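You operate a simulated robot arm through the tools that you are given. There is no shell and no other tool. Be economical: measure what you need, move in short steps, check, and stop when the job is done.

You run a simulated robot arm. Do the job below in one go: nothing can be reset, and whatever is moved stays where it is left.

JOB
Cure the red puck for 10 seconds in the grey lamp box.
Fine: wait for the green lamp; the puck stays inside, the hood shut, the box on.

Only the result counts: the job must be done as asked and must still hold three seconds after the hand-in. Knocking over, shifting, dropping, spilling or breaking anything else fails it.

ROBOT AND FRAMES
A 7-joint arm with a two-finger gripper, hanging from a carriage that runs on a rail from [60, -2702] to [-4, 177] (x, y) and turns from -4.59 to 7.418 rad about z. Base frame: it is fixed where the carriage stands at the start and does not move with it; the origin is on the floor, on the carriage's upright axis, x ahead of it, y to its left, z up. Lengths are in mm, angles in rad, forces in N, time in s.
With the tool pointing down near the work surface it reaches from about 100 to 400 mm from the robot's upright axis, wherever it stands. Its first joint turns from -2.897 to 2.897 rad. Places, roughly: floor of the grey lamp box [400, 100, 800]; grey lamp box [300, 100, 800]; large hood [400, 100, 900]; teal button [200, 100, 800]; teal dial [200, 200, 800]; teal switch [200, 300, 800]. Payload 1.37 kg.
The tool frame sits at the grasp point between the pads (the TCP): z along the fingers, y along the line on which they close. The tips reach 16 mm beyond it. The gripper opens to 92 mm. The gripper's body begins 74 mm behind the TCP.
Orientation is that of the tool frame in the base frame, as a unit quaternion [x, y, z, w]. With the fingers straight down and closing along the base's y, the tool's x points along the base's -x, its y along +y and its z along -z.

CONTROLS
- The arm moves only by the tool step_arm. Its argument "steps" is a list of rows, each a list of 7 numbers: the shift along the tool's x, y, z in units of 25 mm (1.0 is 25 mm), then the turn, a rotation vector about the tool's x, y, z in units of 8 degrees (1.0 is 8 degrees), then the closure, from 0 (fully open) to 1 (shut). In form: [[dx, dy, dz, wx, wy, wz, gripper], ...]. A call has 1 to 8 rows; each row shifts and turns the commanded pose from where the row before left it, along the tool's axes as they then stand. A call with a number of a shift or a turn outside -1 to 1 is refused whole. Rows are played at 5 a second. More than 50 mm and 0.15 rad between two rows, or a gripper value outside its range, and nothing of the call is played. Where a pose cannot be reached the arm comes as near as it can. A force on the tool above 50 N (or 10 N above the force at the start of the call, whichever is more), or a blocked arm, ends the call early, and 0.2 s more pass. The fingers move at their own pace and stop on an object; they squeeze with about 26 N. The grip force told is the motor's: it shows also when the fingers shut on nothing. Time passes only in rows, and 0.2 s behind the last, so rows that do not move let the fingers close. It gives the time, the measured TCP pose, the force on the tool (base axes), the opening and the grip force at its end, in the units of the frame above (readings bear some noise), with the torque about the TCP (base axes, N m) and any sound that the robot's microphone picked up.
- Cameras (640 x 400 px; columns grow to the right, rows downward): "scene" is now at [242.9, 36.1, 1728.8]; the picture's right is [0.66, -0.75, 0.00], its down [-0.70, -0.62, -0.36] and it looks along [0.27, 0.24, -0.93] (base axes); focal length 271 px, centre (320, 200). "wrist" rides on the gripper at [71, 19, -111] in the tool frame; the picture's right is [-0.26, 0.97, 0.00], its down [-0.78, -0.21, -0.59] and it looks along [-0.57, -0.15, 0.81] (tool axes); focal length 280 px, centre (320, 200). There is no depth. A picture from a camera that has moved, and an enlarged one, comes with that camera's place and axes in the base frame and with its lens.
- get_image(camera): a new picture of that camera. It takes no simulated time.
- slide_trunk(by): slides the trunk up (or, below 0, down) by that many mm; the arm and the scene camera ride with it, the base frame stays. It gives what a move gives, with no picture.
- base_move(legs): drives the robot by 1 to 6 legs, each [ahead, left, turn to the left] in mm, mm and rad, along the robot's own axes; the way and the turn of a leg run together, so that a leg with both is an arc; at most 1500 mm and 3.142 rad a leg. The arm and the cameras ride along, it lands a little off, and it stops where it bumps. It keeps to its track: a leg is cut to what the track allows. It gives what a move gives.
- pan_tilt(pan, tilt): turns the head with the scene camera to pan (to the left, within 2.705 rad either way) and tilt (down, from -0.506 to 1.204), counted from straight ahead of the robot. It gives what a move gives.
- close_up(camera, box): a new picture of the part [left, top, right, bottom] of that camera's present view, enlarged. It takes no simulated time.
- sign_off(): hands the job in; it is judged then, once.

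Go step by step. Nothing tells you exact positions but the pictures and the camera data: compare them with the known pose of the tool, close in by small moves and look again before you grip or let go. The budget is 120 turns and 78 pictures, counting those below and the enlarged ones. Unless the task says otherwise, let go and move clear before handing in, and close with one line.

The tools are called as name(argument=value, ...) on one line, values as JSON. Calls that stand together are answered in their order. step_arm: Moves the arm, as the interface text tells. Its arguments: {"type":"object","properties":{"steps":{"type":"array"}},"required":["steps"]} The other tools are called the same way: slide_trunk (by) slides the trunk up or down; base_move (legs) drives the base; pan_tilt (pan, tilt) turns the head that bears the scene camera; get_image (camera) takes a picture; close_up (camera, box) takes an enlarged picture of a part of a camera's view; sign_off () hands the job in.

At the start:

```text
time_s: 0.0
eef_pos: [265.6, 210.3, 1196.0]
tool_rot: [0.0, 1.0, 0.0, 0.0]
ft_force: [-0.5, 0.1, -0.4]
ft_torque: [0.04, 0.0, 0.01]
finger_gap: 92.2
gripper_force: 0.1
trunk travel left (down, up): [-550.0, 110.0]
robot x, y, heading: [-1.2, 0.2, -0.002]
head pan, tilt: [0.723, 1.201]
```

scene: 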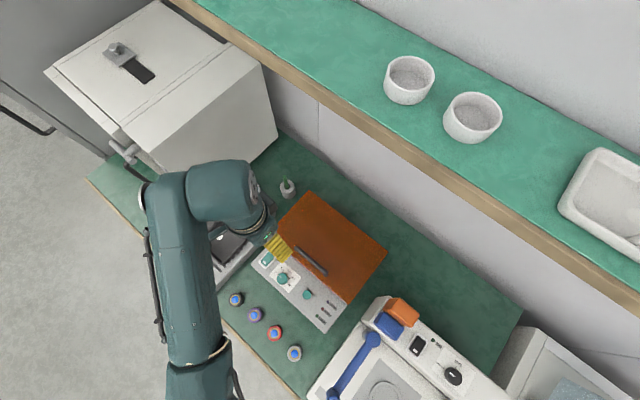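
wrist: 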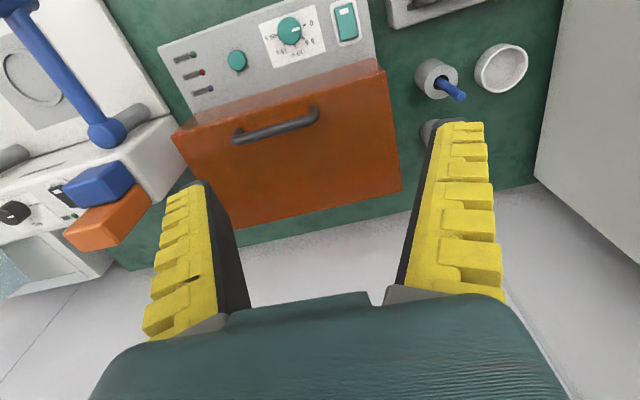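

I see the lamp box with an orange hood and a teal-control panel, and four pucks in a row in front of it. I'll take closer looks.

close_up(camera="scene", box=[210, 180, 400, 370])

close_up(camera="wrist", box=[150, 0, 550, 250])

```text
2.11 times, centred on (305, 275) of scene
camera zoom: at [242.9, 36.1, 1728.8], right [0.66, -0.75, 0.0], down [-0.7, -0.62, -0.36], along [0.27, 0.24, -0.93], focal length 570 px, centre (352, 42)
```

zoom: 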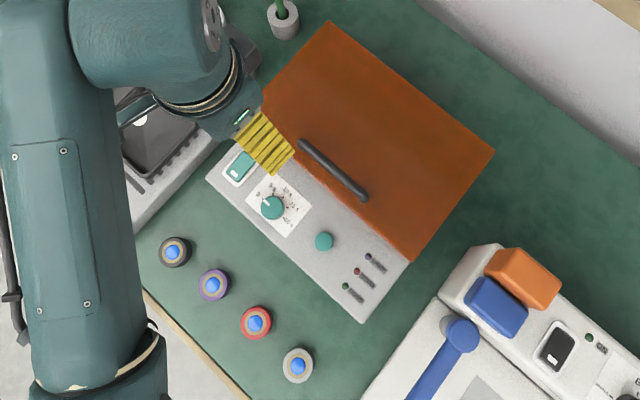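

```text
1.60 times, centred on (350, 125) of wrist
camera zoom: at [195.6, 229.5, 1306.7], right [0.26, 0.97, 0.0], down [0.78, -0.21, 0.59], along [0.57, -0.15, -0.81], focal length 449 px, centre (272, 320)
```

zoom: 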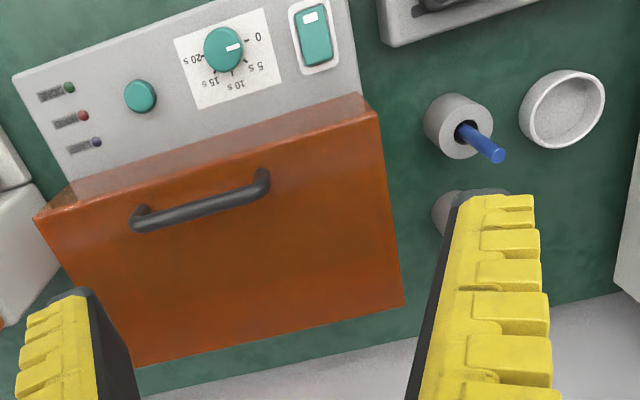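

The hood's handle runs along y near (315, 135, 935); button ≈ (239, 88, 829), dial ≈ (223, 178, 844), switch ≈ (232, 260, 832), red puck ≈ (90, 87). I'll pull back and lower the trunk for a better look.

step_arm(steps=[[1, 0, 0, 0, 0, 0, 0], [1, 0, 0, 0, 0, 0, 0], [1, 0, 0, 0, 0, 0, 0], [1, 0, 0, 0, 0, 0, 0]])

slide_trunk(by=-180)

get_image(camera="wrist")

get_image(camera="scene")

```text
time_s: 1.0
eef_pos: [164.8, 209.8, 1192.8]
tool_rot: [0.0, 1.0, 0.0, 0.0]
ft_force: [-0.3, 0.1, -0.3]
ft_torque: [-0.03, 0.0, -0.02]
finger_gap: 92.0
gripper_force: 0.1
out of reach, approached as far as the arm can: row 3
trunk travel left (down, up): [-550.0, 110.0]
robot x, y, heading: [-3.7, 1.5, -0.004]
head pan, tilt: [0.723, 1.201]
```

```text
time_s: 3.0
eef_pos: [165.1, 210.3, 1014.1]
tool_rot: [0.0, 1.0, 0.0, 0.0]
ft_force: [0.2, 0.2, -1.2]
ft_torque: [0.0, 0.01, -0.01]
finger_gap: 92.1
gripper_force: 0.2
trunk travel left (down, up): [-370.0, 290.0]
robot x, y, heading: [2.4, 2.2, -0.0]
head pan, tilt: [0.723, 1.201]
```

```text
73 pictures are left
camera wrist: at [95.7, 228.8, 1125.0], right [0.26, 0.97, 0.0], down [0.78, -0.21, 0.59], along [0.57, -0.15, -0.81], focal length 280 px, centre (320, 200)
```

wrist: 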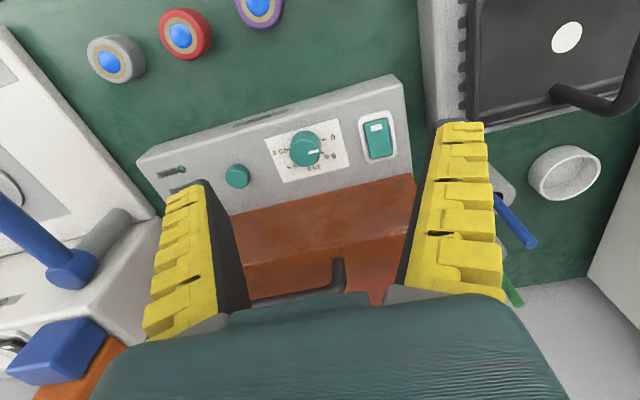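

```text
72 pictures are left
camera scene: at [242.9, 36.1, 1548.9], right [0.66, -0.75, 0.0], down [-0.7, -0.62, -0.36], along [0.27, 0.24, -0.93], focal length 271 px, centre (320, 200)
```

scene: 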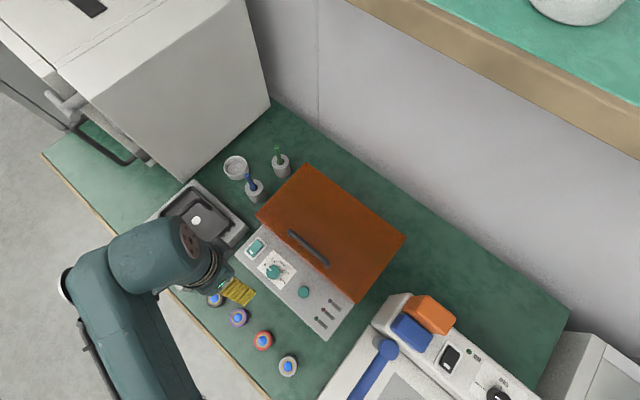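

close_up(camera="scene", box=[230, 220, 350, 340])

close_up(camera="wrist", box=[220, 70, 440, 210])

```text
3.33 times, centred on (290, 280) of scene
camera zoom: at [242.9, 36.1, 1548.9], right [0.66, -0.75, 0.0], down [-0.7, -0.62, -0.36], along [0.27, 0.24, -0.93], focal length 903 px, centre (420, -67)
```

zoom: 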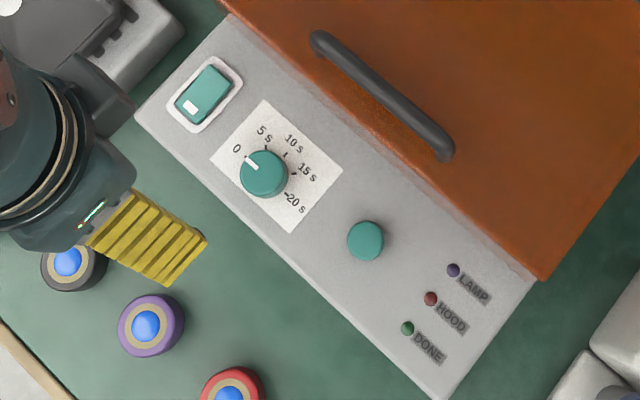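

```text
2.86 times, centred on (330, 140) of wrist
camera zoom: at [95.7, 228.8, 1125.0], right [0.26, 0.97, 0.0], down [0.78, -0.21, 0.59], along [0.57, -0.15, -0.81], focal length 801 px, centre (291, 371)
```

zoom: 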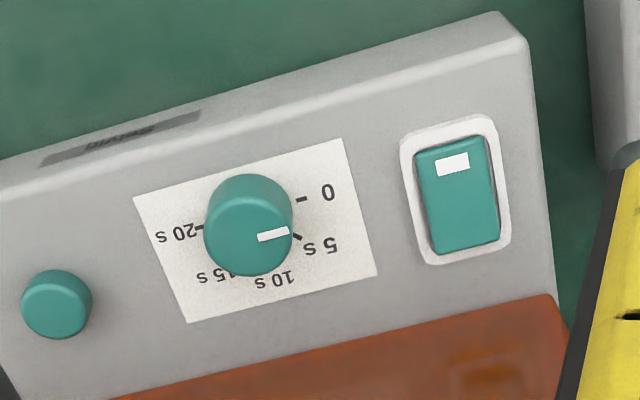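

All lamps are dark, the dial reads 0, the hood is a shell with its handle along y. I'll turn the gripper so the fingers close along x for the handle, and look again.

step_arm(steps=[[0, 0, 0, 0, 0, 1, 0], [0, 0, 0, 0, 0, 1, 0], [0, 0, 0, 0, 0, 1, 0], [0, 0, 0, 0, 0, 1, 0], [0, 0, 0, 0, 0, 1, 0], [0, 0, 0, 0, 0, 1, 0], [0, 0, 0, 0, 0, 1, 0], [0, 0, 0, 0, 0, 1, 0]])

step_arm(steps=[[0, 0, 0, 0, 0, 1, 0], [0, 0, 0, 0, 0, 1, 0], [0, 0, 0, 0, 0, 1, 0], [0, 0, 0, 0, 0, 0.25, 0], [0, 1, -1, 0, 0, 0, 0], [0, 1, -1, 0, 0, 0, 0], [0, 1, 0, 0, 0, 0, 0], [0, 0, 0, 0, 0, 0, 0]])

get_image(camera="wrist")

get_image(camera="scene")

```text
time_s: 4.8
eef_pos: [166.3, 210.4, 1015.7]
tool_rot: [0.53, 0.848, 0.0, 0.0]
ft_force: [-0.4, 0.1, 1.0]
ft_torque: [-0.04, 0.0, 0.03]
finger_gap: 91.7
gripper_force: 0.0
trunk travel left (down, up): [-370.0, 290.0]
robot x, y, heading: [-0.4, 1.6, 0.001]
head pan, tilt: [0.723, 1.201]
```

```text
time_s: 6.6
eef_pos: [238.6, 209.9, 1015.5]
tool_rot: [0.707, 0.707, 0.0, 0.0]
ft_force: [0.0, -0.1, -0.5]
ft_torque: [-0.02, -0.01, 0.01]
finger_gap: 92.3
gripper_force: 0.1
out of reach, approached as far as the arm can: row 5, 6
trunk travel left (down, up): [-370.0, 290.0]
robot x, y, heading: [1.1, 0.9, -0.003]
head pan, tilt: [0.723, 1.201]
```

```text
69 pictures are left
camera wrist: at [259.9, 281.3, 1125.5], right [0.96, -0.26, 0.0], down [-0.21, -0.78, 0.59], along [-0.15, -0.57, -0.81], focal length 280 px, centre (320, 200)
```

wrist: 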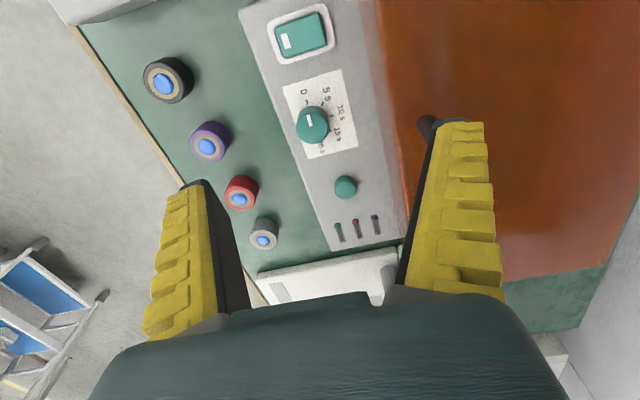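

```text
68 pictures are left
camera scene: at [243.0, 36.1, 1548.9], right [0.66, -0.75, 0.0], down [-0.7, -0.62, -0.36], along [0.27, 0.24, -0.93], focal length 271 px, centre (320, 200)
```

scene: 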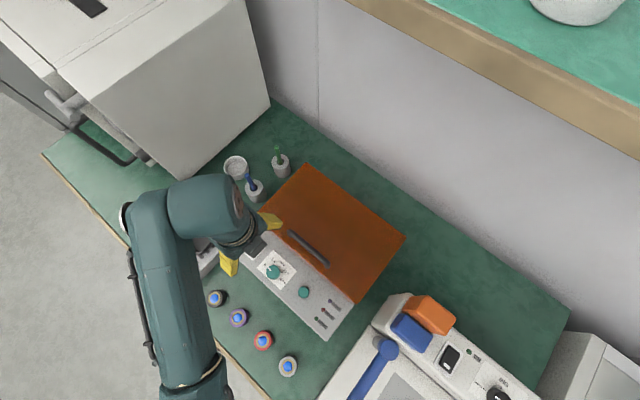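

Moving over the handle now to see it between the fingers.

step_arm(steps=[[-1, 1, 0, 0, 0, 0, 0], [-1, 1, 0, 0, 0, 0, 0], [-1, 1, 0, 0, 0, 0, 0], [0, 0, 0.6, 0, 0, 0, 0]])

get_image(camera="wrist")

```text
time_s: 7.6
eef_pos: [314.7, 133.0, 1000.8]
tool_rot: [0.707, 0.707, 0.0, 0.0]
ft_force: [0.5, -0.5, -0.5]
ft_torque: [-0.01, 0.0, 0.02]
finger_gap: 92.1
gripper_force: 0.1
trunk travel left (down, up): [-370.0, 290.0]
robot x, y, heading: [0.7, 0.0, 0.002]
head pan, tilt: [0.723, 1.201]
```

```text
67 pictures are left
camera wrist: at [335.5, 204.6, 1111.0], right [0.97, -0.26, 0.0], down [-0.21, -0.78, 0.59], along [-0.15, -0.57, -0.81], focal length 280 px, centre (320, 200)
```

wrist: 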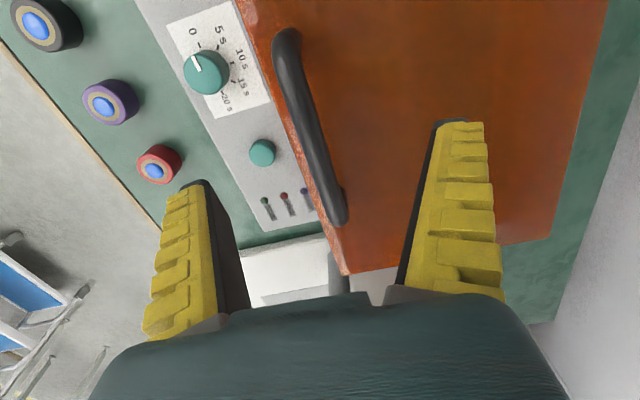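

The handle is under the gripper at about (314, 133), bar z ≈ 948. I'll bring the carriage level with it (y ≈ 130) for maximum reach forward.

base_move(legs=[[0, 130, 0]])

step_arm(steps=[[-1, 0, 0, 0, 0, 0, 0], [-1, 0, 0, 0, 0, 0, 0], [-1, 0, 0, 0, 0, 0, 0], [-1, 0, 0, 0, 0, 0, 0], [-1, 0, 0, 0, 0, 0, 0], [-0.2, 0, 0, 0, 0, 0, 0], [0, 0, 0, 0, 0, 0, 0]])

```text
time_s: 8.9
eef_pos: [310.9, 266.3, 1000.6]
tool_rot: [0.706, 0.708, 0.0, 0.0]
ft_force: [0.6, -0.4, -0.1]
ft_torque: [-0.01, 0.0, -0.01]
finger_gap: 91.9
gripper_force: 0.1
trunk travel left (down, up): [-370.0, 290.0]
robot x, y, heading: [-5.4, 132.9, -0.001]
head pan, tilt: [0.723, 1.201]
```

```text
time_s: 10.5
eef_pos: [311.3, 138.6, 999.8]
tool_rot: [0.707, 0.707, 0.001, 0.0]
ft_force: [-0.2, -0.1, -0.9]
ft_torque: [0.0, 0.01, 0.0]
finger_gap: 91.9
gripper_force: 0.0
trunk travel left (down, up): [-370.0, 290.0]
robot x, y, heading: [-3.5, 130.5, 0.002]
head pan, tilt: [0.723, 1.201]
```

Descending onto the bar.

step_arm(steps=[[-0.1, 0.12, 1, 0, 0, 0, 0.4], [0, 0, 0.85, 0, 0, 0, 0.4], [0, 0, 0, 0, 0, 0, 0.4]])

get_image(camera="wrist")

get_image(camera="scene")

```text
time_s: 11.3
eef_pos: [315.0, 136.0, 953.6]
tool_rot: [0.707, 0.708, 0.0, 0.0]
ft_force: [-0.6, 0.6, -0.7]
ft_torque: [0.0, -0.01, 0.0]
finger_gap: 57.9
gripper_force: 1.7
trunk travel left (down, up): [-370.0, 290.0]
robot x, y, heading: [-5.9, 131.3, 0.002]
head pan, tilt: [0.723, 1.201]
```

```text
66 pictures are left
camera wrist: at [335.3, 207.2, 1064.1], right [0.97, -0.26, 0.0], down [-0.21, -0.78, 0.59], along [-0.15, -0.57, -0.81], focal length 280 px, centre (320, 200)
```

wrist: 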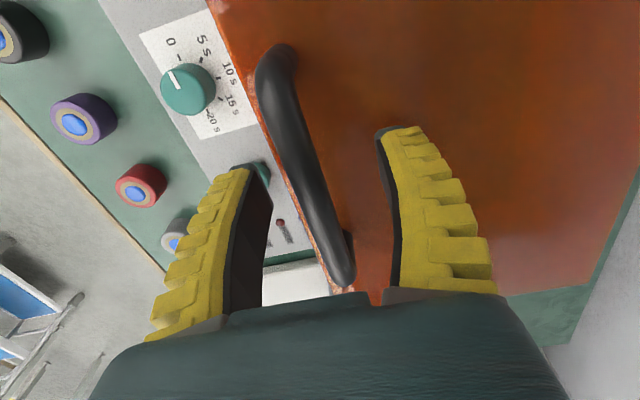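

```text
65 pictures are left
camera scene: at [239.9, 168.9, 1548.8], right [0.66, -0.75, 0.0], down [-0.7, -0.62, -0.36], along [0.27, 0.24, -0.93], focal length 271 px, centre (320, 200)
```

scene: 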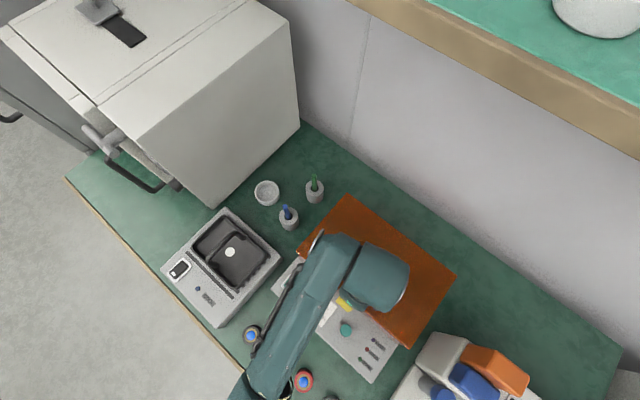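

The bar sits slightly towards −x of centre; I'll shift 5 mm, dip a little, and close.

step_arm(steps=[[0, -0.2, 0.16, 0, 0, 0, 0.5], [0, 0, 0, 0, 0, 0, 0.7], [0, 0, 0, 0, 0, 0, 1], [0, 0, 0, 0, 0, 0, 1], [0, 0, 0, 0, 0, 0, 1]])

get_image(camera="wrist")

```text
time_s: 12.5
eef_pos: [311.3, 136.2, 950.2]
tool_rot: [0.706, 0.708, 0.0, 0.001]
ft_force: [9.4, 0.4, -8.4]
ft_torque: [0.16, 0.2, 0.05]
finger_gap: 0.1
gripper_force: 26.2
trunk travel left (down, up): [-370.0, 290.0]
robot x, y, heading: [-4.4, 134.7, 0.001]
head pan, tilt: [0.723, 1.201]
```

```text
64 pictures are left
camera wrist: at [331.3, 207.7, 1060.6], right [0.97, -0.26, 0.0], down [-0.21, -0.78, 0.59], along [-0.15, -0.57, -0.81], focal length 280 px, centre (320, 200)
```

wrist: 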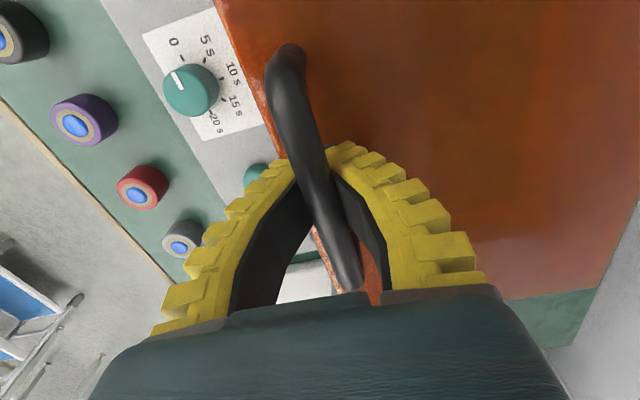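

The flexible fingers have closed beneath the bar, hooking it. I'll lift a little and read the forces.

step_arm(steps=[[0, 0.2, -0.4, 0, 0, 0, 1], [0, 0.2, -0.4, 0, 0, 0, 1], [0, 0, 0, 0, 0, 0, 1]])

get_image(camera="wrist")

```text
time_s: 13.3
eef_pos: [324.3, 137.8, 968.3]
tool_rot: [0.707, 0.708, 0.002, 0.001]
ft_force: [27.6, 2.6, -30.7]
ft_torque: [0.06, 0.46, 0.2]
finger_gap: 0.0
gripper_force: 28.0
trunk travel left (down, up): [-370.0, 290.0]
robot x, y, heading: [-1.8, 135.2, 0.0]
head pan, tilt: [0.723, 1.201]
```

```text
63 pictures are left
camera wrist: at [344.2, 207.6, 1079.2], right [0.97, -0.26, 0.0], down [-0.21, -0.78, 0.59], along [-0.15, -0.57, -0.81], focal length 280 px, centre (320, 200)
```

wrist: 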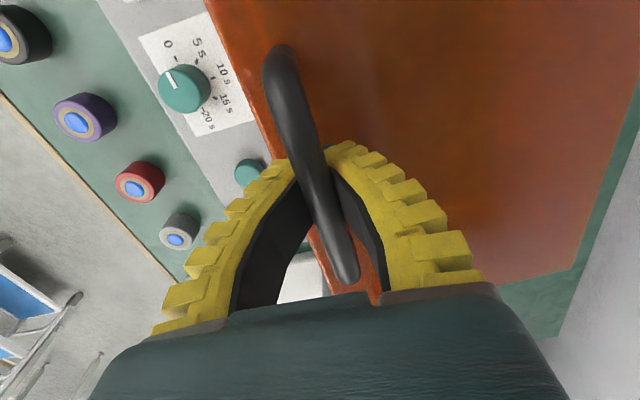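

The bar is moving; the force says I should go more toward +x. Testing.

step_arm(steps=[[0, 0.4, 0, 0, 0, 0, 1], [0, 0, 0, 0, 0, 0, 1]])

get_image(camera="scene")

```text
time_s: 13.9
eef_pos: [328.8, 136.2, 969.9]
tool_rot: [0.706, 0.708, -0.001, 0.001]
ft_force: [-1.6, 1.3, -1.2]
ft_torque: [-0.01, -0.02, 0.07]
finger_gap: 0.0
gripper_force: 27.8
trunk travel left (down, up): [-370.0, 290.0]
robot x, y, heading: [0.3, 130.8, -0.001]
head pan, tilt: [0.723, 1.201]
```

```text
62 pictures are left
camera scene: at [239.6, 168.9, 1549.1], right [0.66, -0.75, 0.0], down [-0.7, -0.62, -0.36], along [0.27, 0.24, -0.93], focal length 271 px, centre (320, 200)
```

scene: 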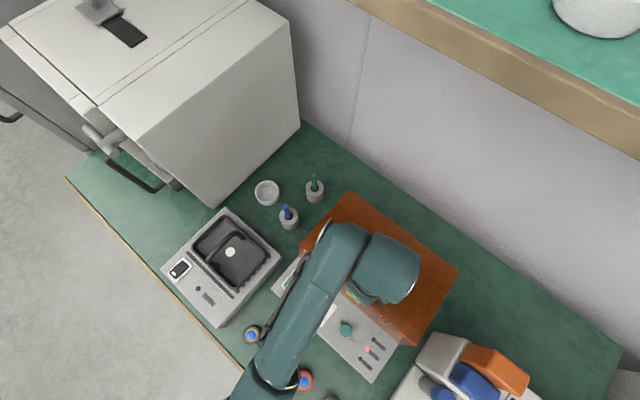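

The red HOOD lamp lit, so the box is already powered and the hood is lifting. Checking the bar is still held.

get_image(camera="wrist")

```text
61 pictures are left
camera wrist: at [349.3, 206.4, 1080.5], right [0.97, -0.26, 0.0], down [-0.21, -0.78, 0.59], along [-0.15, -0.57, -0.81], focal length 280 px, centre (320, 200)
```

wrist: 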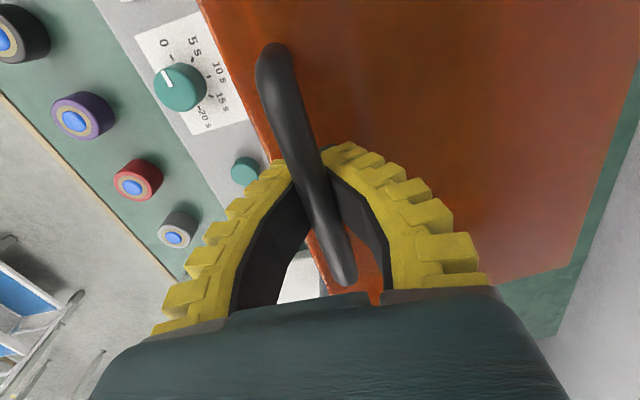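

Still hooked with almost no force; the path fits a hinge near (480, 815). Continuing along the arc.

step_arm(steps=[[0, 0.46, -0.38, 0, 0, 0, 1], [0, 0.46, -0.38, 0, 0, 0, 1], [0, 0.45, -0.28, 0, 0, 0, 1], [0, 0.45, -0.28, 0, 0, 0, 1], [0, 0, 0, 0, 0, 0, 1]])

```text
time_s: 15.1
eef_pos: [375.3, 134.9, 1002.2]
tool_rot: [0.706, 0.708, 0.0, -0.001]
ft_force: [-0.6, 0.8, -0.5]
ft_torque: [0.03, -0.03, 0.01]
finger_gap: 5.5
gripper_force: 27.6
trunk travel left (down, up): [-370.0, 290.0]
robot x, y, heading: [0.8, 131.7, 0.001]
head pan, tilt: [0.723, 1.201]
```

get_image(camera="wrist")

get_image(camera="scene")

```text
60 pictures are left
camera wrist: at [395.3, 206.8, 1113.5], right [0.97, -0.26, 0.0], down [-0.21, -0.78, 0.59], along [-0.15, -0.57, -0.81], focal length 280 px, centre (320, 200)
```

wrist: 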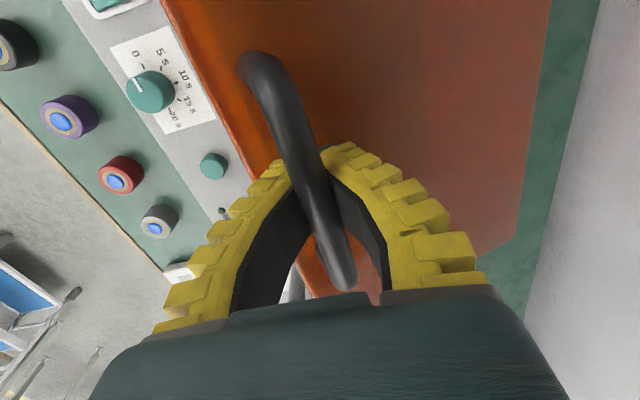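

```text
59 pictures are left
camera scene: at [239.8, 169.0, 1548.8], right [0.66, -0.75, 0.0], down [-0.7, -0.62, -0.36], along [0.27, 0.24, -0.93], focal length 271 px, centre (320, 200)
```

scene: 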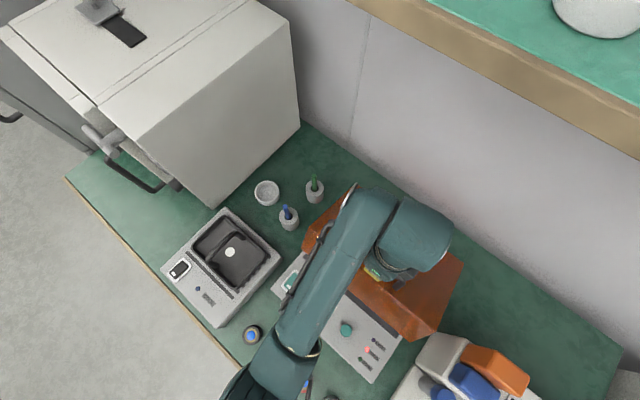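

The hood is opening cleanly (~22°). Continuing.

step_arm(steps=[[0, 0.55, -0.26, 0, 0, 0, 1], [0, 0.55, -0.26, 0, 0, 0, 1], [0, 0.72, -0.2, 0, 0, 0, 1], [0, 0.72, -0.2, 0, 0, 0, 1], [0, 0, 0, 0, 0, 0, 1]])

get_image(camera="wrist")

```text
time_s: 16.3
eef_pos: [437.4, 135.1, 1027.0]
tool_rot: [0.706, 0.708, 0.0, 0.0]
ft_force: [1.0, -0.2, -0.8]
ft_torque: [0.03, 0.01, 0.02]
finger_gap: 6.0
gripper_force: 28.3
trunk travel left (down, up): [-370.0, 290.0]
robot x, y, heading: [-6.1, 132.9, -0.003]
head pan, tilt: [0.723, 1.201]
```

```text
58 pictures are left
camera wrist: at [457.9, 206.5, 1137.2], right [0.97, -0.26, 0.0], down [-0.21, -0.78, 0.59], along [-0.15, -0.57, -0.81], focal length 280 px, centre (320, 200)
```

wrist: 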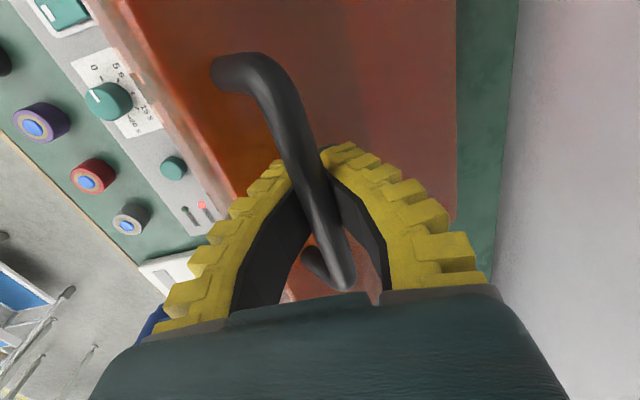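

About 40° open and no load. A bit more to ~50°.

step_arm(steps=[[0, 0.75, -0.1, 0, 0, 0, 1], [0, 0.75, -0.02, 0, 0, 0, 1], [0, 0.2, 0, 0, 0, 0, 1], [0, 0, 0, 0, 0, 0, 1]])

get_image(camera="scene")

get_image(camera="wrist")

```text
time_s: 17.3
eef_pos: [481.6, 136.7, 1029.6]
tool_rot: [0.706, 0.708, 0.0, 0.0]
ft_force: [-1.2, 0.0, -0.9]
ft_torque: [-0.03, -0.03, 0.02]
finger_gap: 0.1
gripper_force: 28.4
trunk travel left (down, up): [-370.0, 290.0]
robot x, y, heading: [0.0, 133.0, 0.004]
head pan, tilt: [0.723, 1.201]
```

```text
57 pictures are left
camera scene: at [239.8, 168.9, 1548.8], right [0.66, -0.75, 0.0], down [-0.7, -0.62, -0.36], along [0.27, 0.24, -0.93], focal length 271 px, centre (320, 200)
```

scene: 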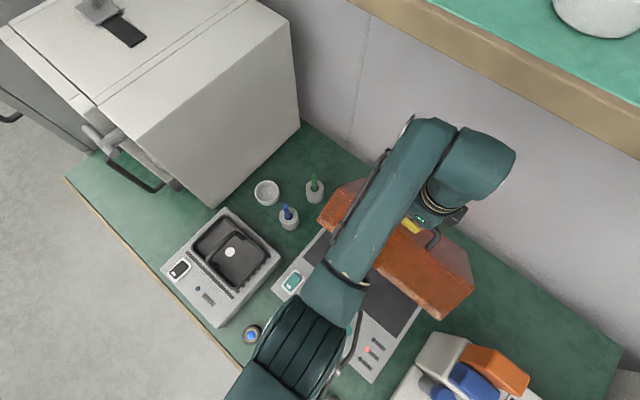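

```text
56 pictures are left
camera wrist: at [502.2, 206.5, 1140.5], right [0.97, -0.26, 0.0], down [-0.21, -0.78, 0.59], along [-0.15, -0.57, -0.81], focal length 280 px, centre (320, 200)
```

wrist: 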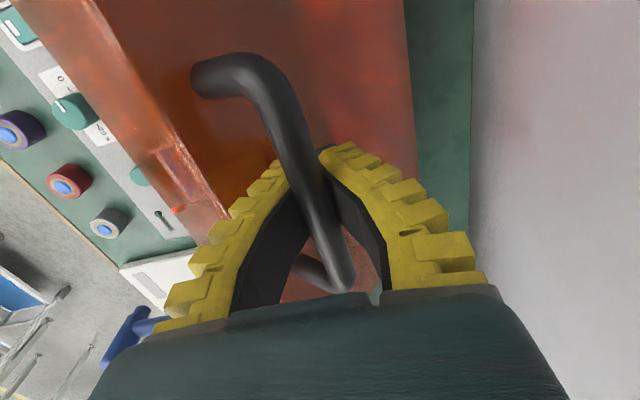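

The hood is about 52° open with no load on the tool, so it seems to hold by itself. I'll loosen the fingers slightly and check.

step_arm(steps=[[0, 0, 0, 0, 0, 0, 0.8], [0, 0, 0, 0, 0, 0, 0.65], [0, 0, 0, 0, 0, 0, 0.65]])

get_image(camera="wrist")

```text
time_s: 18.1
eef_pos: [482.0, 136.1, 1029.7]
tool_rot: [0.706, 0.708, 0.001, 0.001]
ft_force: [0.3, -0.3, 0.1]
ft_torque: [-0.03, 0.03, 0.05]
finger_gap: 35.6
gripper_force: 1.7
trunk travel left (down, up): [-370.0, 290.0]
robot x, y, heading: [-3.0, 132.6, 0.0]
head pan, tilt: [0.723, 1.201]
```

```text
55 pictures are left
camera wrist: at [502.5, 206.6, 1140.9], right [0.97, -0.26, 0.0], down [-0.21, -0.78, 0.59], along [-0.15, -0.57, -0.81], focal length 280 px, centre (320, 200)
```

wrist: 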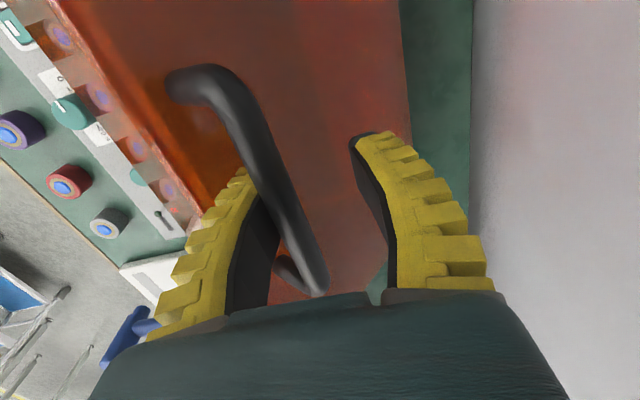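

The bar shifted a bit toward the −x finger. I'll wait and check whether it presses on it.

step_arm(steps=[[0, -0.2, 0, 0, 0, 0, 0.65], [0, -0.2, 0, 0, 0, 0, 0.65], [0, 0, 0, 0, 0, 0, 0.65], [0, 0, 0, 0, 0, 0, 0.65]])

get_image(camera="wrist")

```text
time_s: 19.1
eef_pos: [471.9, 135.7, 1030.8]
tool_rot: [0.707, 0.707, 0.0, 0.0]
ft_force: [0.8, 0.4, 1.0]
ft_torque: [0.0, -0.01, -0.01]
finger_gap: 35.5
gripper_force: 2.4
trunk travel left (down, up): [-370.0, 290.0]
robot x, y, heading: [-1.6, 131.2, -0.001]
head pan, tilt: [0.723, 1.201]
```

```text
54 pictures are left
camera wrist: at [492.1, 206.6, 1141.0], right [0.97, -0.26, 0.0], down [-0.21, -0.78, 0.59], along [-0.15, -0.57, -0.81], focal length 280 px, centre (320, 200)
```

wrist: 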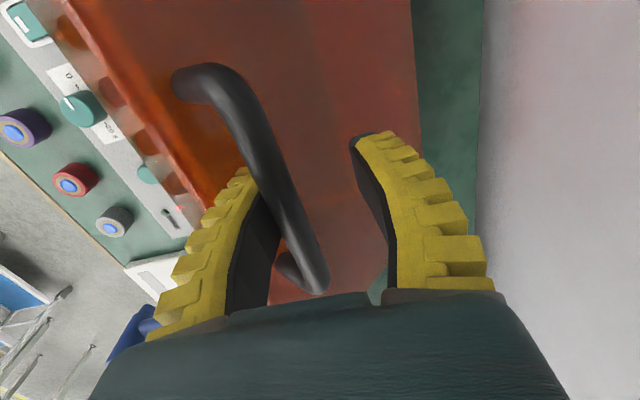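

The hood sinks gently with the finger, so it isn't past its balance point. I'll push it on with the −x finger against the bar.

step_arm(steps=[[0, 0.7, 0, 0, 0, 0, 0.65], [0, 0.7, 0, 0, 0, 0, 0.65], [0, 0.7, 0.08, 0, 0, 0, 0.65], [0, 0.5, 0.1, 0, 0, 0, 0.65], [0, 0, 0, 0, 0, 0, 0.65]])

get_image(camera="wrist")

get_image(camera="scene")

```text
time_s: 20.3
eef_pos: [535.8, 135.2, 1026.2]
tool_rot: [0.707, 0.707, 0.0, 0.0]
ft_force: [-0.2, 0.1, 0.0]
ft_torque: [0.0, -0.01, 0.02]
finger_gap: 36.0
gripper_force: 2.9
trunk travel left (down, up): [-370.0, 290.0]
robot x, y, heading: [-2.8, 129.0, 0.004]
head pan, tilt: [0.723, 1.201]
```

```text
53 pictures are left
camera wrist: at [556.6, 206.1, 1135.9], right [0.97, -0.26, 0.0], down [-0.21, -0.78, 0.59], along [-0.15, -0.57, -0.81], focal length 280 px, centre (320, 200)
```

wrist: 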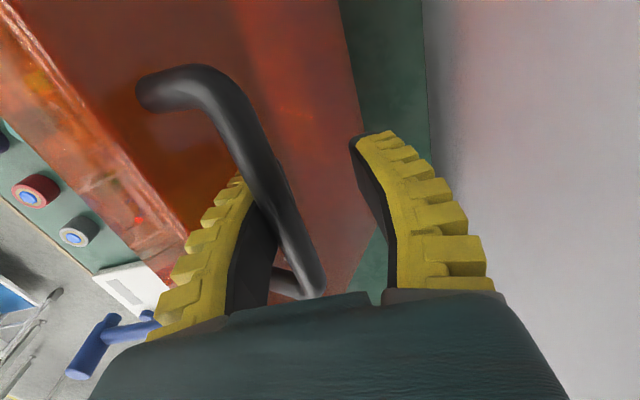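

```text
52 pictures are left
camera scene: at [239.9, 168.9, 1548.8], right [0.66, -0.75, 0.0], down [-0.7, -0.62, -0.36], along [0.27, 0.24, -0.93], focal length 271 px, centre (320, 200)
```

scene: 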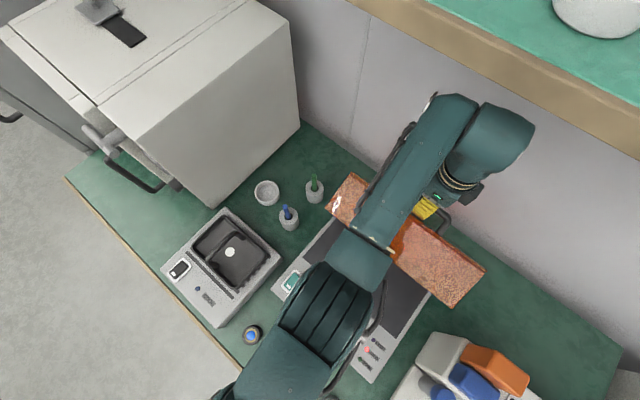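

Passed 60°. A little further, still force-free.

step_arm(steps=[[0, 0.6, 0.15, 0, 0, 0, 0.65], [0, 0.4, 0.15, 0, 0, 0, 0.65], [0, -0.3, 0, 0, 0, 0, 0.65], [0, 0, 0, 0, 0, 0, 0.65]])

get_image(camera="wrist")

```text
time_s: 21.3
eef_pos: [554.7, 135.3, 1016.6]
tool_rot: [0.707, 0.707, 0.0, 0.0]
ft_force: [2.1, 0.2, 0.8]
ft_torque: [0.0, 0.0, 0.05]
finger_gap: 35.2
gripper_force: 2.4
trunk travel left (down, up): [-370.0, 290.0]
robot x, y, heading: [-1.7, 133.3, 0.006]
head pan, tilt: [0.723, 1.201]
```

```text
51 pictures are left
camera wrist: at [574.4, 205.4, 1128.1], right [0.97, -0.26, 0.0], down [-0.21, -0.78, 0.59], along [-0.15, -0.57, -0.81], focal length 280 px, centre (320, 200)
```

wrist: 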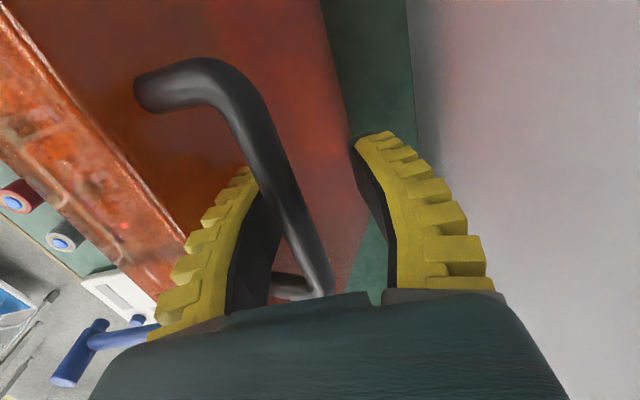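

The bar stayed put when I backed off, so the hood holds open. Raising the fingers off the bar.

step_arm(steps=[[0, 0, -0.6, 0, 0, 0, 0.65], [0, 0, -0.6, 0, 0, 0, 0.65], [0, 0, -0.5, 0, 0, 0, 0.65], [0, 0, 0, 0, 0, 0, 0.65]])

get_image(camera="wrist")

get_image(camera="scene")

```text
time_s: 22.3
eef_pos: [554.5, 137.0, 1059.9]
tool_rot: [0.706, 0.708, 0.0, 0.0]
ft_force: [-0.1, 0.0, -0.1]
ft_torque: [0.0, 0.01, 0.01]
finger_gap: 36.0
gripper_force: 2.8
trunk travel left (down, up): [-370.0, 290.0]
robot x, y, heading: [-4.4, 130.7, -0.001]
head pan, tilt: [0.723, 1.201]
```

```text
50 pictures are left
camera wrist: at [574.3, 206.6, 1171.3], right [0.97, -0.26, 0.0], down [-0.21, -0.78, 0.59], along [-0.15, -0.57, -0.81], focal length 280 px, centre (320, 200)
```

wrist: 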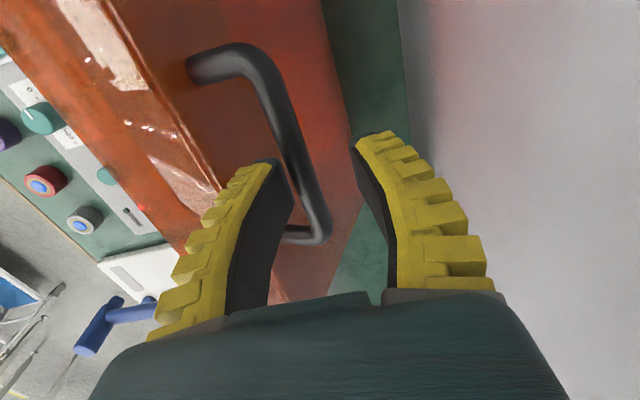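

```text
49 pictures are left
camera scene: at [239.9, 168.9, 1548.9], right [0.66, -0.75, 0.0], down [-0.7, -0.62, -0.36], along [0.27, 0.24, -0.93], focal length 271 px, centre (320, 200)
```

scene: 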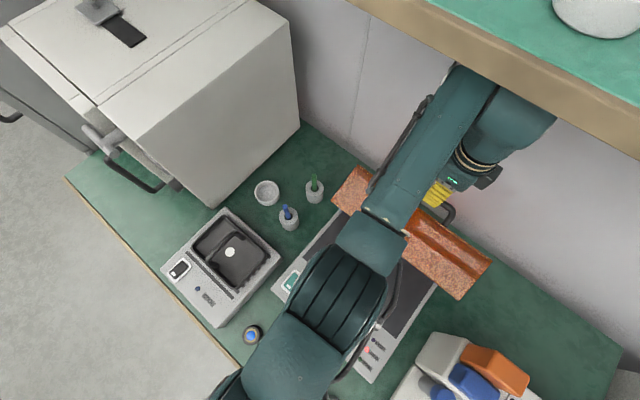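

Clear of the bar. Raise a few mm more and slide back over the hood's top edge.

step_arm(steps=[[0, 0, -0.3, 0, 0, 0, 0.65], [0, -0.6, 0, 0, 0, 0, 0.65], [0, -0.6, 0, 0, 0, 0, 0.65], [0, 0, 0, 0, 0, 0, 0.65]])

get_image(camera="wrist")

```text
time_s: 23.3
eef_pos: [524.3, 136.2, 1068.6]
tool_rot: [0.707, 0.707, 0.0, -0.001]
ft_force: [0.9, 0.5, -1.1]
ft_torque: [-0.02, -0.02, 0.01]
finger_gap: 35.6
gripper_force: 2.5
trunk travel left (down, up): [-370.0, 290.0]
robot x, y, heading: [-3.8, 129.6, 0.001]
head pan, tilt: [0.723, 1.201]
```

```text
48 pictures are left
camera wrist: at [544.3, 207.0, 1178.9], right [0.97, -0.26, 0.0], down [-0.21, -0.78, 0.59], along [-0.15, -0.57, -0.81], focal length 280 px, centre (320, 200)
```

wrist: 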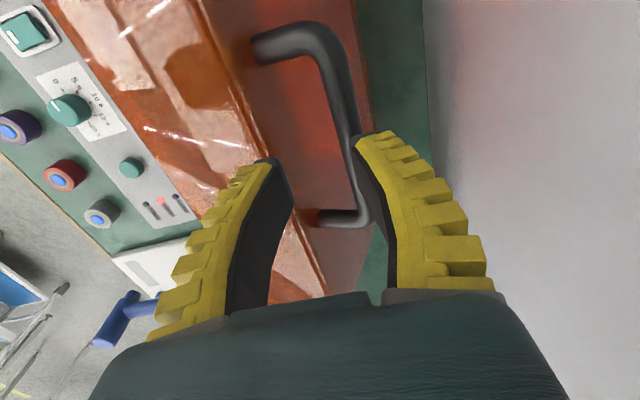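

Clear; the hood stays open. Moving back toward the front.

step_arm(steps=[[0, -1, 0, 0, 0, 0, 0.65], [0, -1, 0, 0, 0, 0, 0.65], [0, -1, 0, 0, 0, 0, 0.65], [0, -1, 0, 0, 0, 0, 0.65], [0, -1, 0, 0, 0, 0, 0.4], [0, -1, 0, 0, 0, 0, 0], [0, -1, 0, 0, 0, 0, 0], [0, 0, 0, 0, 0, 0, 0]])

get_image(camera="wrist")

get_image(camera="scene")

```text
time_s: 25.1
eef_pos: [369.1, 134.4, 1036.1]
tool_rot: [0.706, 0.708, 0.001, 0.0]
ft_force: [0.4, 0.1, 0.6]
ft_torque: [0.02, -0.03, -0.02]
finger_gap: 91.8
gripper_force: 0.0
out of reach, approached as far as the arm can: row 5, 6, 7
trunk travel left (down, up): [-370.0, 290.0]
robot x, y, heading: [-4.8, 136.3, 0.001]
head pan, tilt: [0.723, 1.201]
```

```text
47 pictures are left
camera wrist: at [389.5, 205.4, 1147.6], right [0.97, -0.26, 0.0], down [-0.21, -0.78, 0.59], along [-0.15, -0.57, -0.81], focal length 280 px, centre (320, 200)
```

wrist: 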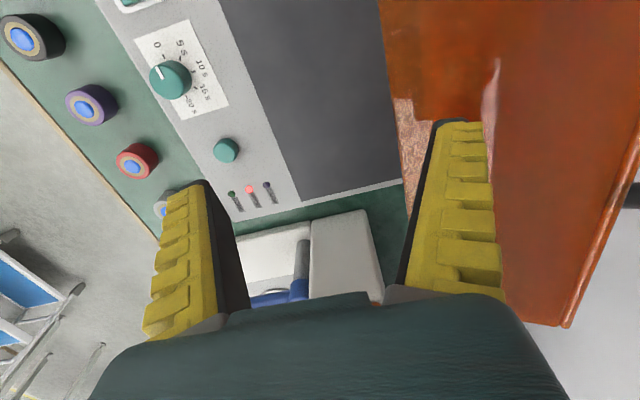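

```text
46 pictures are left
camera scene: at [239.8, 168.9, 1548.8], right [0.66, -0.75, 0.0], down [-0.7, -0.62, -0.36], along [0.27, 0.24, -0.93], focal length 271 px, centre (320, 200)
```

scene: 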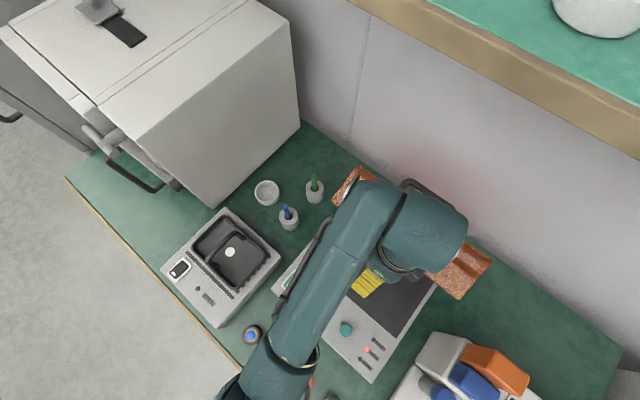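

The hood is open wide and stays; floor of the box spans x≈301–480. From triangulation the red puck is at about (85, 88) with its top near z 788. I'll back up and shift the carriage for the pick.

step_arm(steps=[[0.5, -1, 0.5, 0, 0, 0, 0], [0.6, -1, 0.5, 0, 0, 0, 0], [0.6, -1, 0, 0, 0, 0, 0], [0.6, -1, 0, 0, 0, 0, 0], [0.6, -1, 0, 0, 0, 0, 0], [0.6, -1, 0, 0, 0, 0, 0], [0.4, -0.8, 0, 0, 0, 0, 0], [0, 0, 0, 0, 0, 0, 0]])

base_move(legs=[[0, -150, 0]])

```text
time_s: 26.9
eef_pos: [203.0, 236.0, 1005.2]
tool_rot: [0.707, 0.708, -0.001, 0.0]
ft_force: [0.0, 0.1, 0.1]
ft_torque: [0.02, -0.03, -0.01]
finger_gap: 91.6
gripper_force: 0.0
out of reach, approached as far as the arm can: row 7
trunk travel left (down, up): [-370.0, 290.0]
robot x, y, heading: [-4.3, 132.9, 0.004]
head pan, tilt: [0.723, 1.201]
```

```text
time_s: 28.3
eef_pos: [206.7, 85.2, 1004.8]
tool_rot: [0.705, 0.709, 0.0, 0.0]
ft_force: [-0.4, 0.2, 0.6]
ft_torque: [-0.01, 0.01, 0.02]
finger_gap: 91.8
gripper_force: 0.1
trunk travel left (down, up): [-370.0, 290.0]
robot x, y, heading: [1.3, -16.6, 0.006]
head pan, tilt: [0.723, 1.201]
```

step_arm(steps=[[0, -1, 0.5, 0, 0, 0, 0], [0, -1, 0.5, 0, 0, 0, 0], [0, -1, 0.7, 0, 0, 0, 0], [0, -1, 0.7, 0, 0, 0, 0], [0, -0.8, 0.8, 0, 0, 0, 0], [0, 0, 0.8, 0, 0, 0, 0], [0, 0, 0, 0, 0, 0, 0]])

get_image(camera="wrist")

get_image(camera="scene")

```text
time_s: 29.9
eef_pos: [88.5, 85.8, 903.0]
tool_rot: [0.706, 0.709, 0.002, 0.001]
ft_force: [0.4, 0.1, -0.4]
ft_torque: [0.01, -0.01, -0.02]
finger_gap: 91.7
gripper_force: 0.1
trunk travel left (down, up): [-370.0, 290.0]
robot x, y, heading: [-2.2, -13.8, 0.007]
head pan, tilt: [0.723, 1.201]
```

```text
45 pictures are left
camera wrist: at [108.2, 155.8, 1013.7], right [0.97, -0.26, 0.0], down [-0.21, -0.78, 0.59], along [-0.15, -0.57, -0.81], focal length 280 px, centre (320, 200)
```

wrist: 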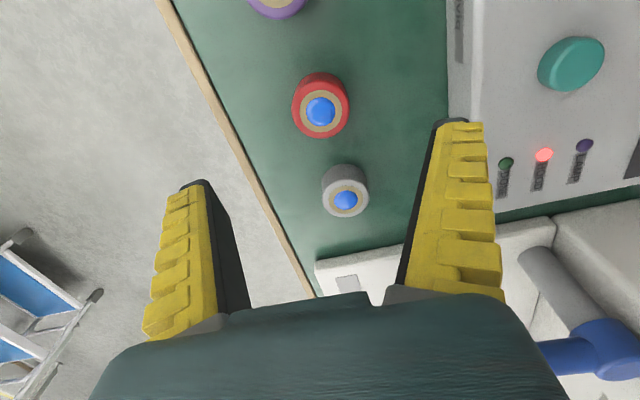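

```text
44 pictures are left
camera scene: at [243.1, 19.0, 1548.8], right [0.67, -0.75, 0.0], down [-0.7, -0.62, -0.36], along [0.27, 0.24, -0.93], focal length 271 px, centre (320, 200)
```

scene: 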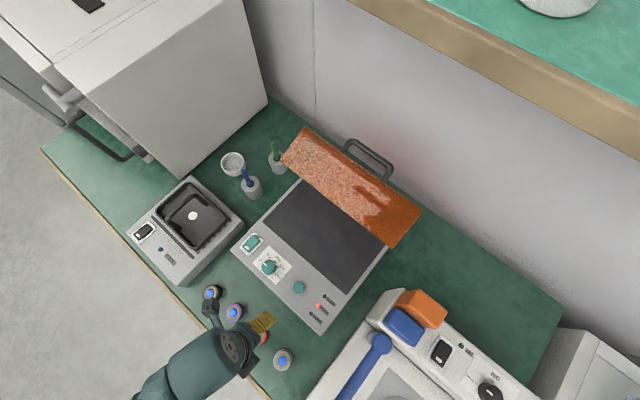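

The red puck is nearly centred below: (91, 85), table around z 760. Descending.

step_arm(steps=[[0, 0.1, 1, 0, 0, 0, 0], [0, 0, 1, 0, 0, 0, 0], [0, 0, 1, 0, 0, 0, 0], [0, 0, 0.8, 0, 0, 0, 0], [0, 0, 0, 0, 0, 0, 0]])

get_image(camera="wrist")

```text
time_s: 31.1
eef_pos: [88.9, 83.3, 809.2]
tool_rot: [0.705, 0.709, 0.0, 0.0]
ft_force: [-0.2, -0.3, -0.1]
ft_torque: [0.0, -0.01, 0.01]
finger_gap: 91.9
gripper_force: 0.1
trunk travel left (down, up): [-370.0, 290.0]
robot x, y, heading: [2.2, -18.6, 0.007]
head pan, tilt: [0.723, 1.201]
```

```text
43 pictures are left
camera wrist: at [109.7, 155.2, 919.0], right [0.97, -0.26, 0.0], down [-0.21, -0.78, 0.59], along [-0.15, -0.57, -0.81], focal length 280 px, centre (320, 200)
```

wrist: 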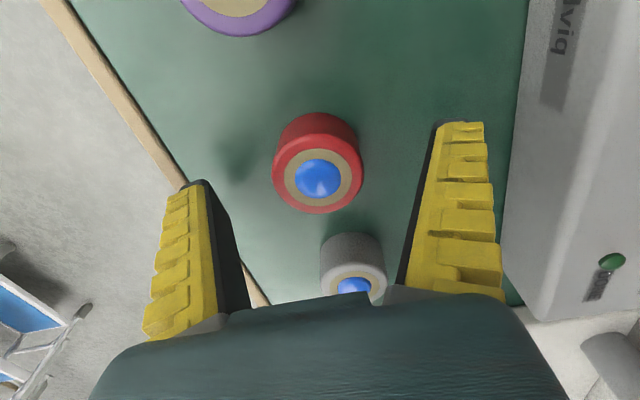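

Well aligned. Lowering the last ~28 mm and closing.

step_arm(steps=[[0, 0, 0.6, 0, 0, 0, 0], [0, 0, 0.5, 0, 0, 0, 0], [0, 0, 0, 0, 0, 0, 0]])

get_image(camera="wrist")

```text
time_s: 31.7
eef_pos: [89.9, 84.2, 790.2]
tool_rot: [0.705, 0.709, 0.003, 0.002]
ft_force: [-3.9, -8.6, 24.7]
ft_torque: [-0.14, 0.58, 0.13]
finger_gap: 92.1
gripper_force: 0.1
trunk travel left (down, up): [-370.0, 290.0]
robot x, y, heading: [0.1, -20.2, 0.006]
head pan, tilt: [0.723, 1.201]
stopped in row 3: the force on the tool passed its limit at 65 N (the readings are from after the stop); the commanded pose is now the measured one
```

```text
42 pictures are left
camera wrist: at [110.5, 155.4, 900.2], right [0.97, -0.26, 0.01], down [-0.21, -0.78, 0.59], along [-0.15, -0.57, -0.81], focal length 280 px, centre (320, 200)
```

wrist: 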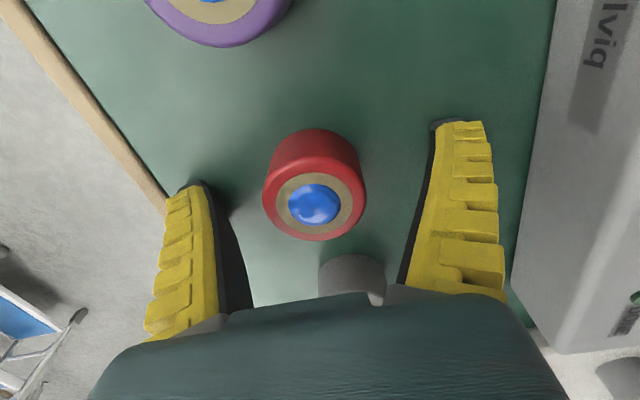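

The tips touched the table (table ≈ 773). I'll lift 4 mm and close on the puck.

step_arm(steps=[[0, 0, -0.16, 0, 0, 0, 0], [0, 0, 0, 0, 0, 0, 0.4], [0, 0, 0, 0, 0, 0, 0.7], [0, 0, 0, 0, 0, 0, 0.7], [0, 0, 0, 0, 0, 0, 0.7]])

get_image(camera="wrist")

```text
time_s: 33.0
eef_pos: [90.4, 88.4, 796.0]
tool_rot: [0.705, 0.709, 0.009, -0.002]
ft_force: [-6.5, -3.6, 25.5]
ft_torque: [-0.2, 0.49, -0.01]
finger_gap: 35.5
gripper_force: 26.8
trunk travel left (down, up): [-370.0, 290.0]
robot x, y, heading: [0.1, -19.0, 0.006]
head pan, tilt: [0.723, 1.201]
stopped in row 5: the force on the tool passed its limit at 50 N (the readings are from after the stop); the commanded pose is now the measured one
```

```text
41 pictures are left
camera wrist: at [110.6, 159.4, 907.6], right [0.97, -0.26, 0.0], down [-0.21, -0.79, 0.58], along [-0.14, -0.56, -0.82], focal length 280 px, centre (320, 200)
```

wrist: 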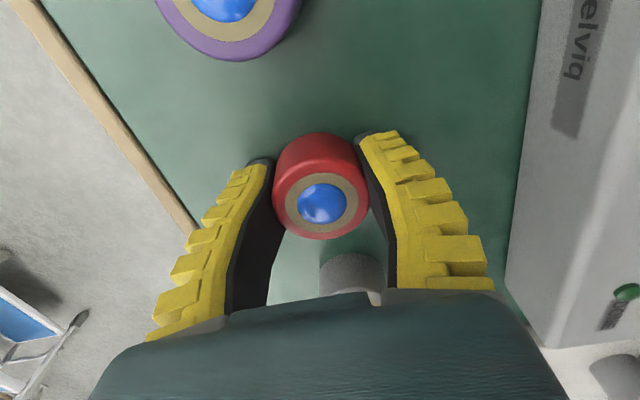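

Gripped. Lifting gently.

step_arm(steps=[[0, 0, -0.2, 0, 0, 0, 0.75], [0, 0, -0.3, 0, 0, 0, 0.8], [0, 0, -0.6, 0, 0, 0, 0.8], [0, 0, -1, 0, 0, 0, 0.8], [0, 0, 0, 0, 0, 0, 0.8]])

get_image(camera="wrist")

```text
time_s: 34.2
eef_pos: [92.3, 88.8, 847.8]
tool_rot: [0.705, 0.709, 0.007, 0.0]
ft_force: [0.3, 0.2, -0.8]
ft_torque: [0.0, -0.01, -0.01]
finger_gap: 35.5
gripper_force: 26.2
trunk travel left (down, up): [-370.0, 290.0]
robot x, y, heading: [0.0, -19.9, 0.006]
head pan, tilt: [0.723, 1.201]
```

```text
40 pictures are left
camera wrist: at [111.2, 158.3, 958.7], right [0.97, -0.26, 0.01], down [-0.21, -0.79, 0.58], along [-0.14, -0.56, -0.82], focal length 280 px, centre (320, 200)
```

wrist: 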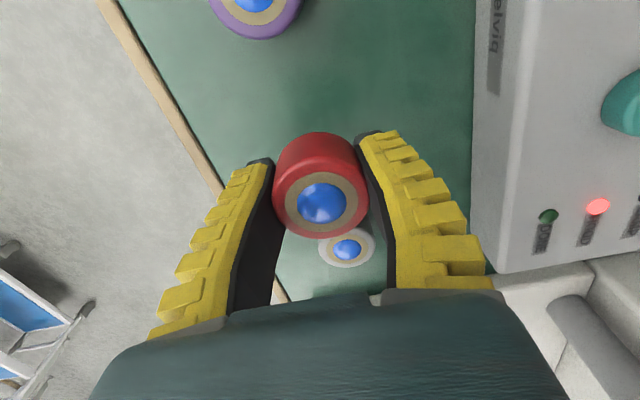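

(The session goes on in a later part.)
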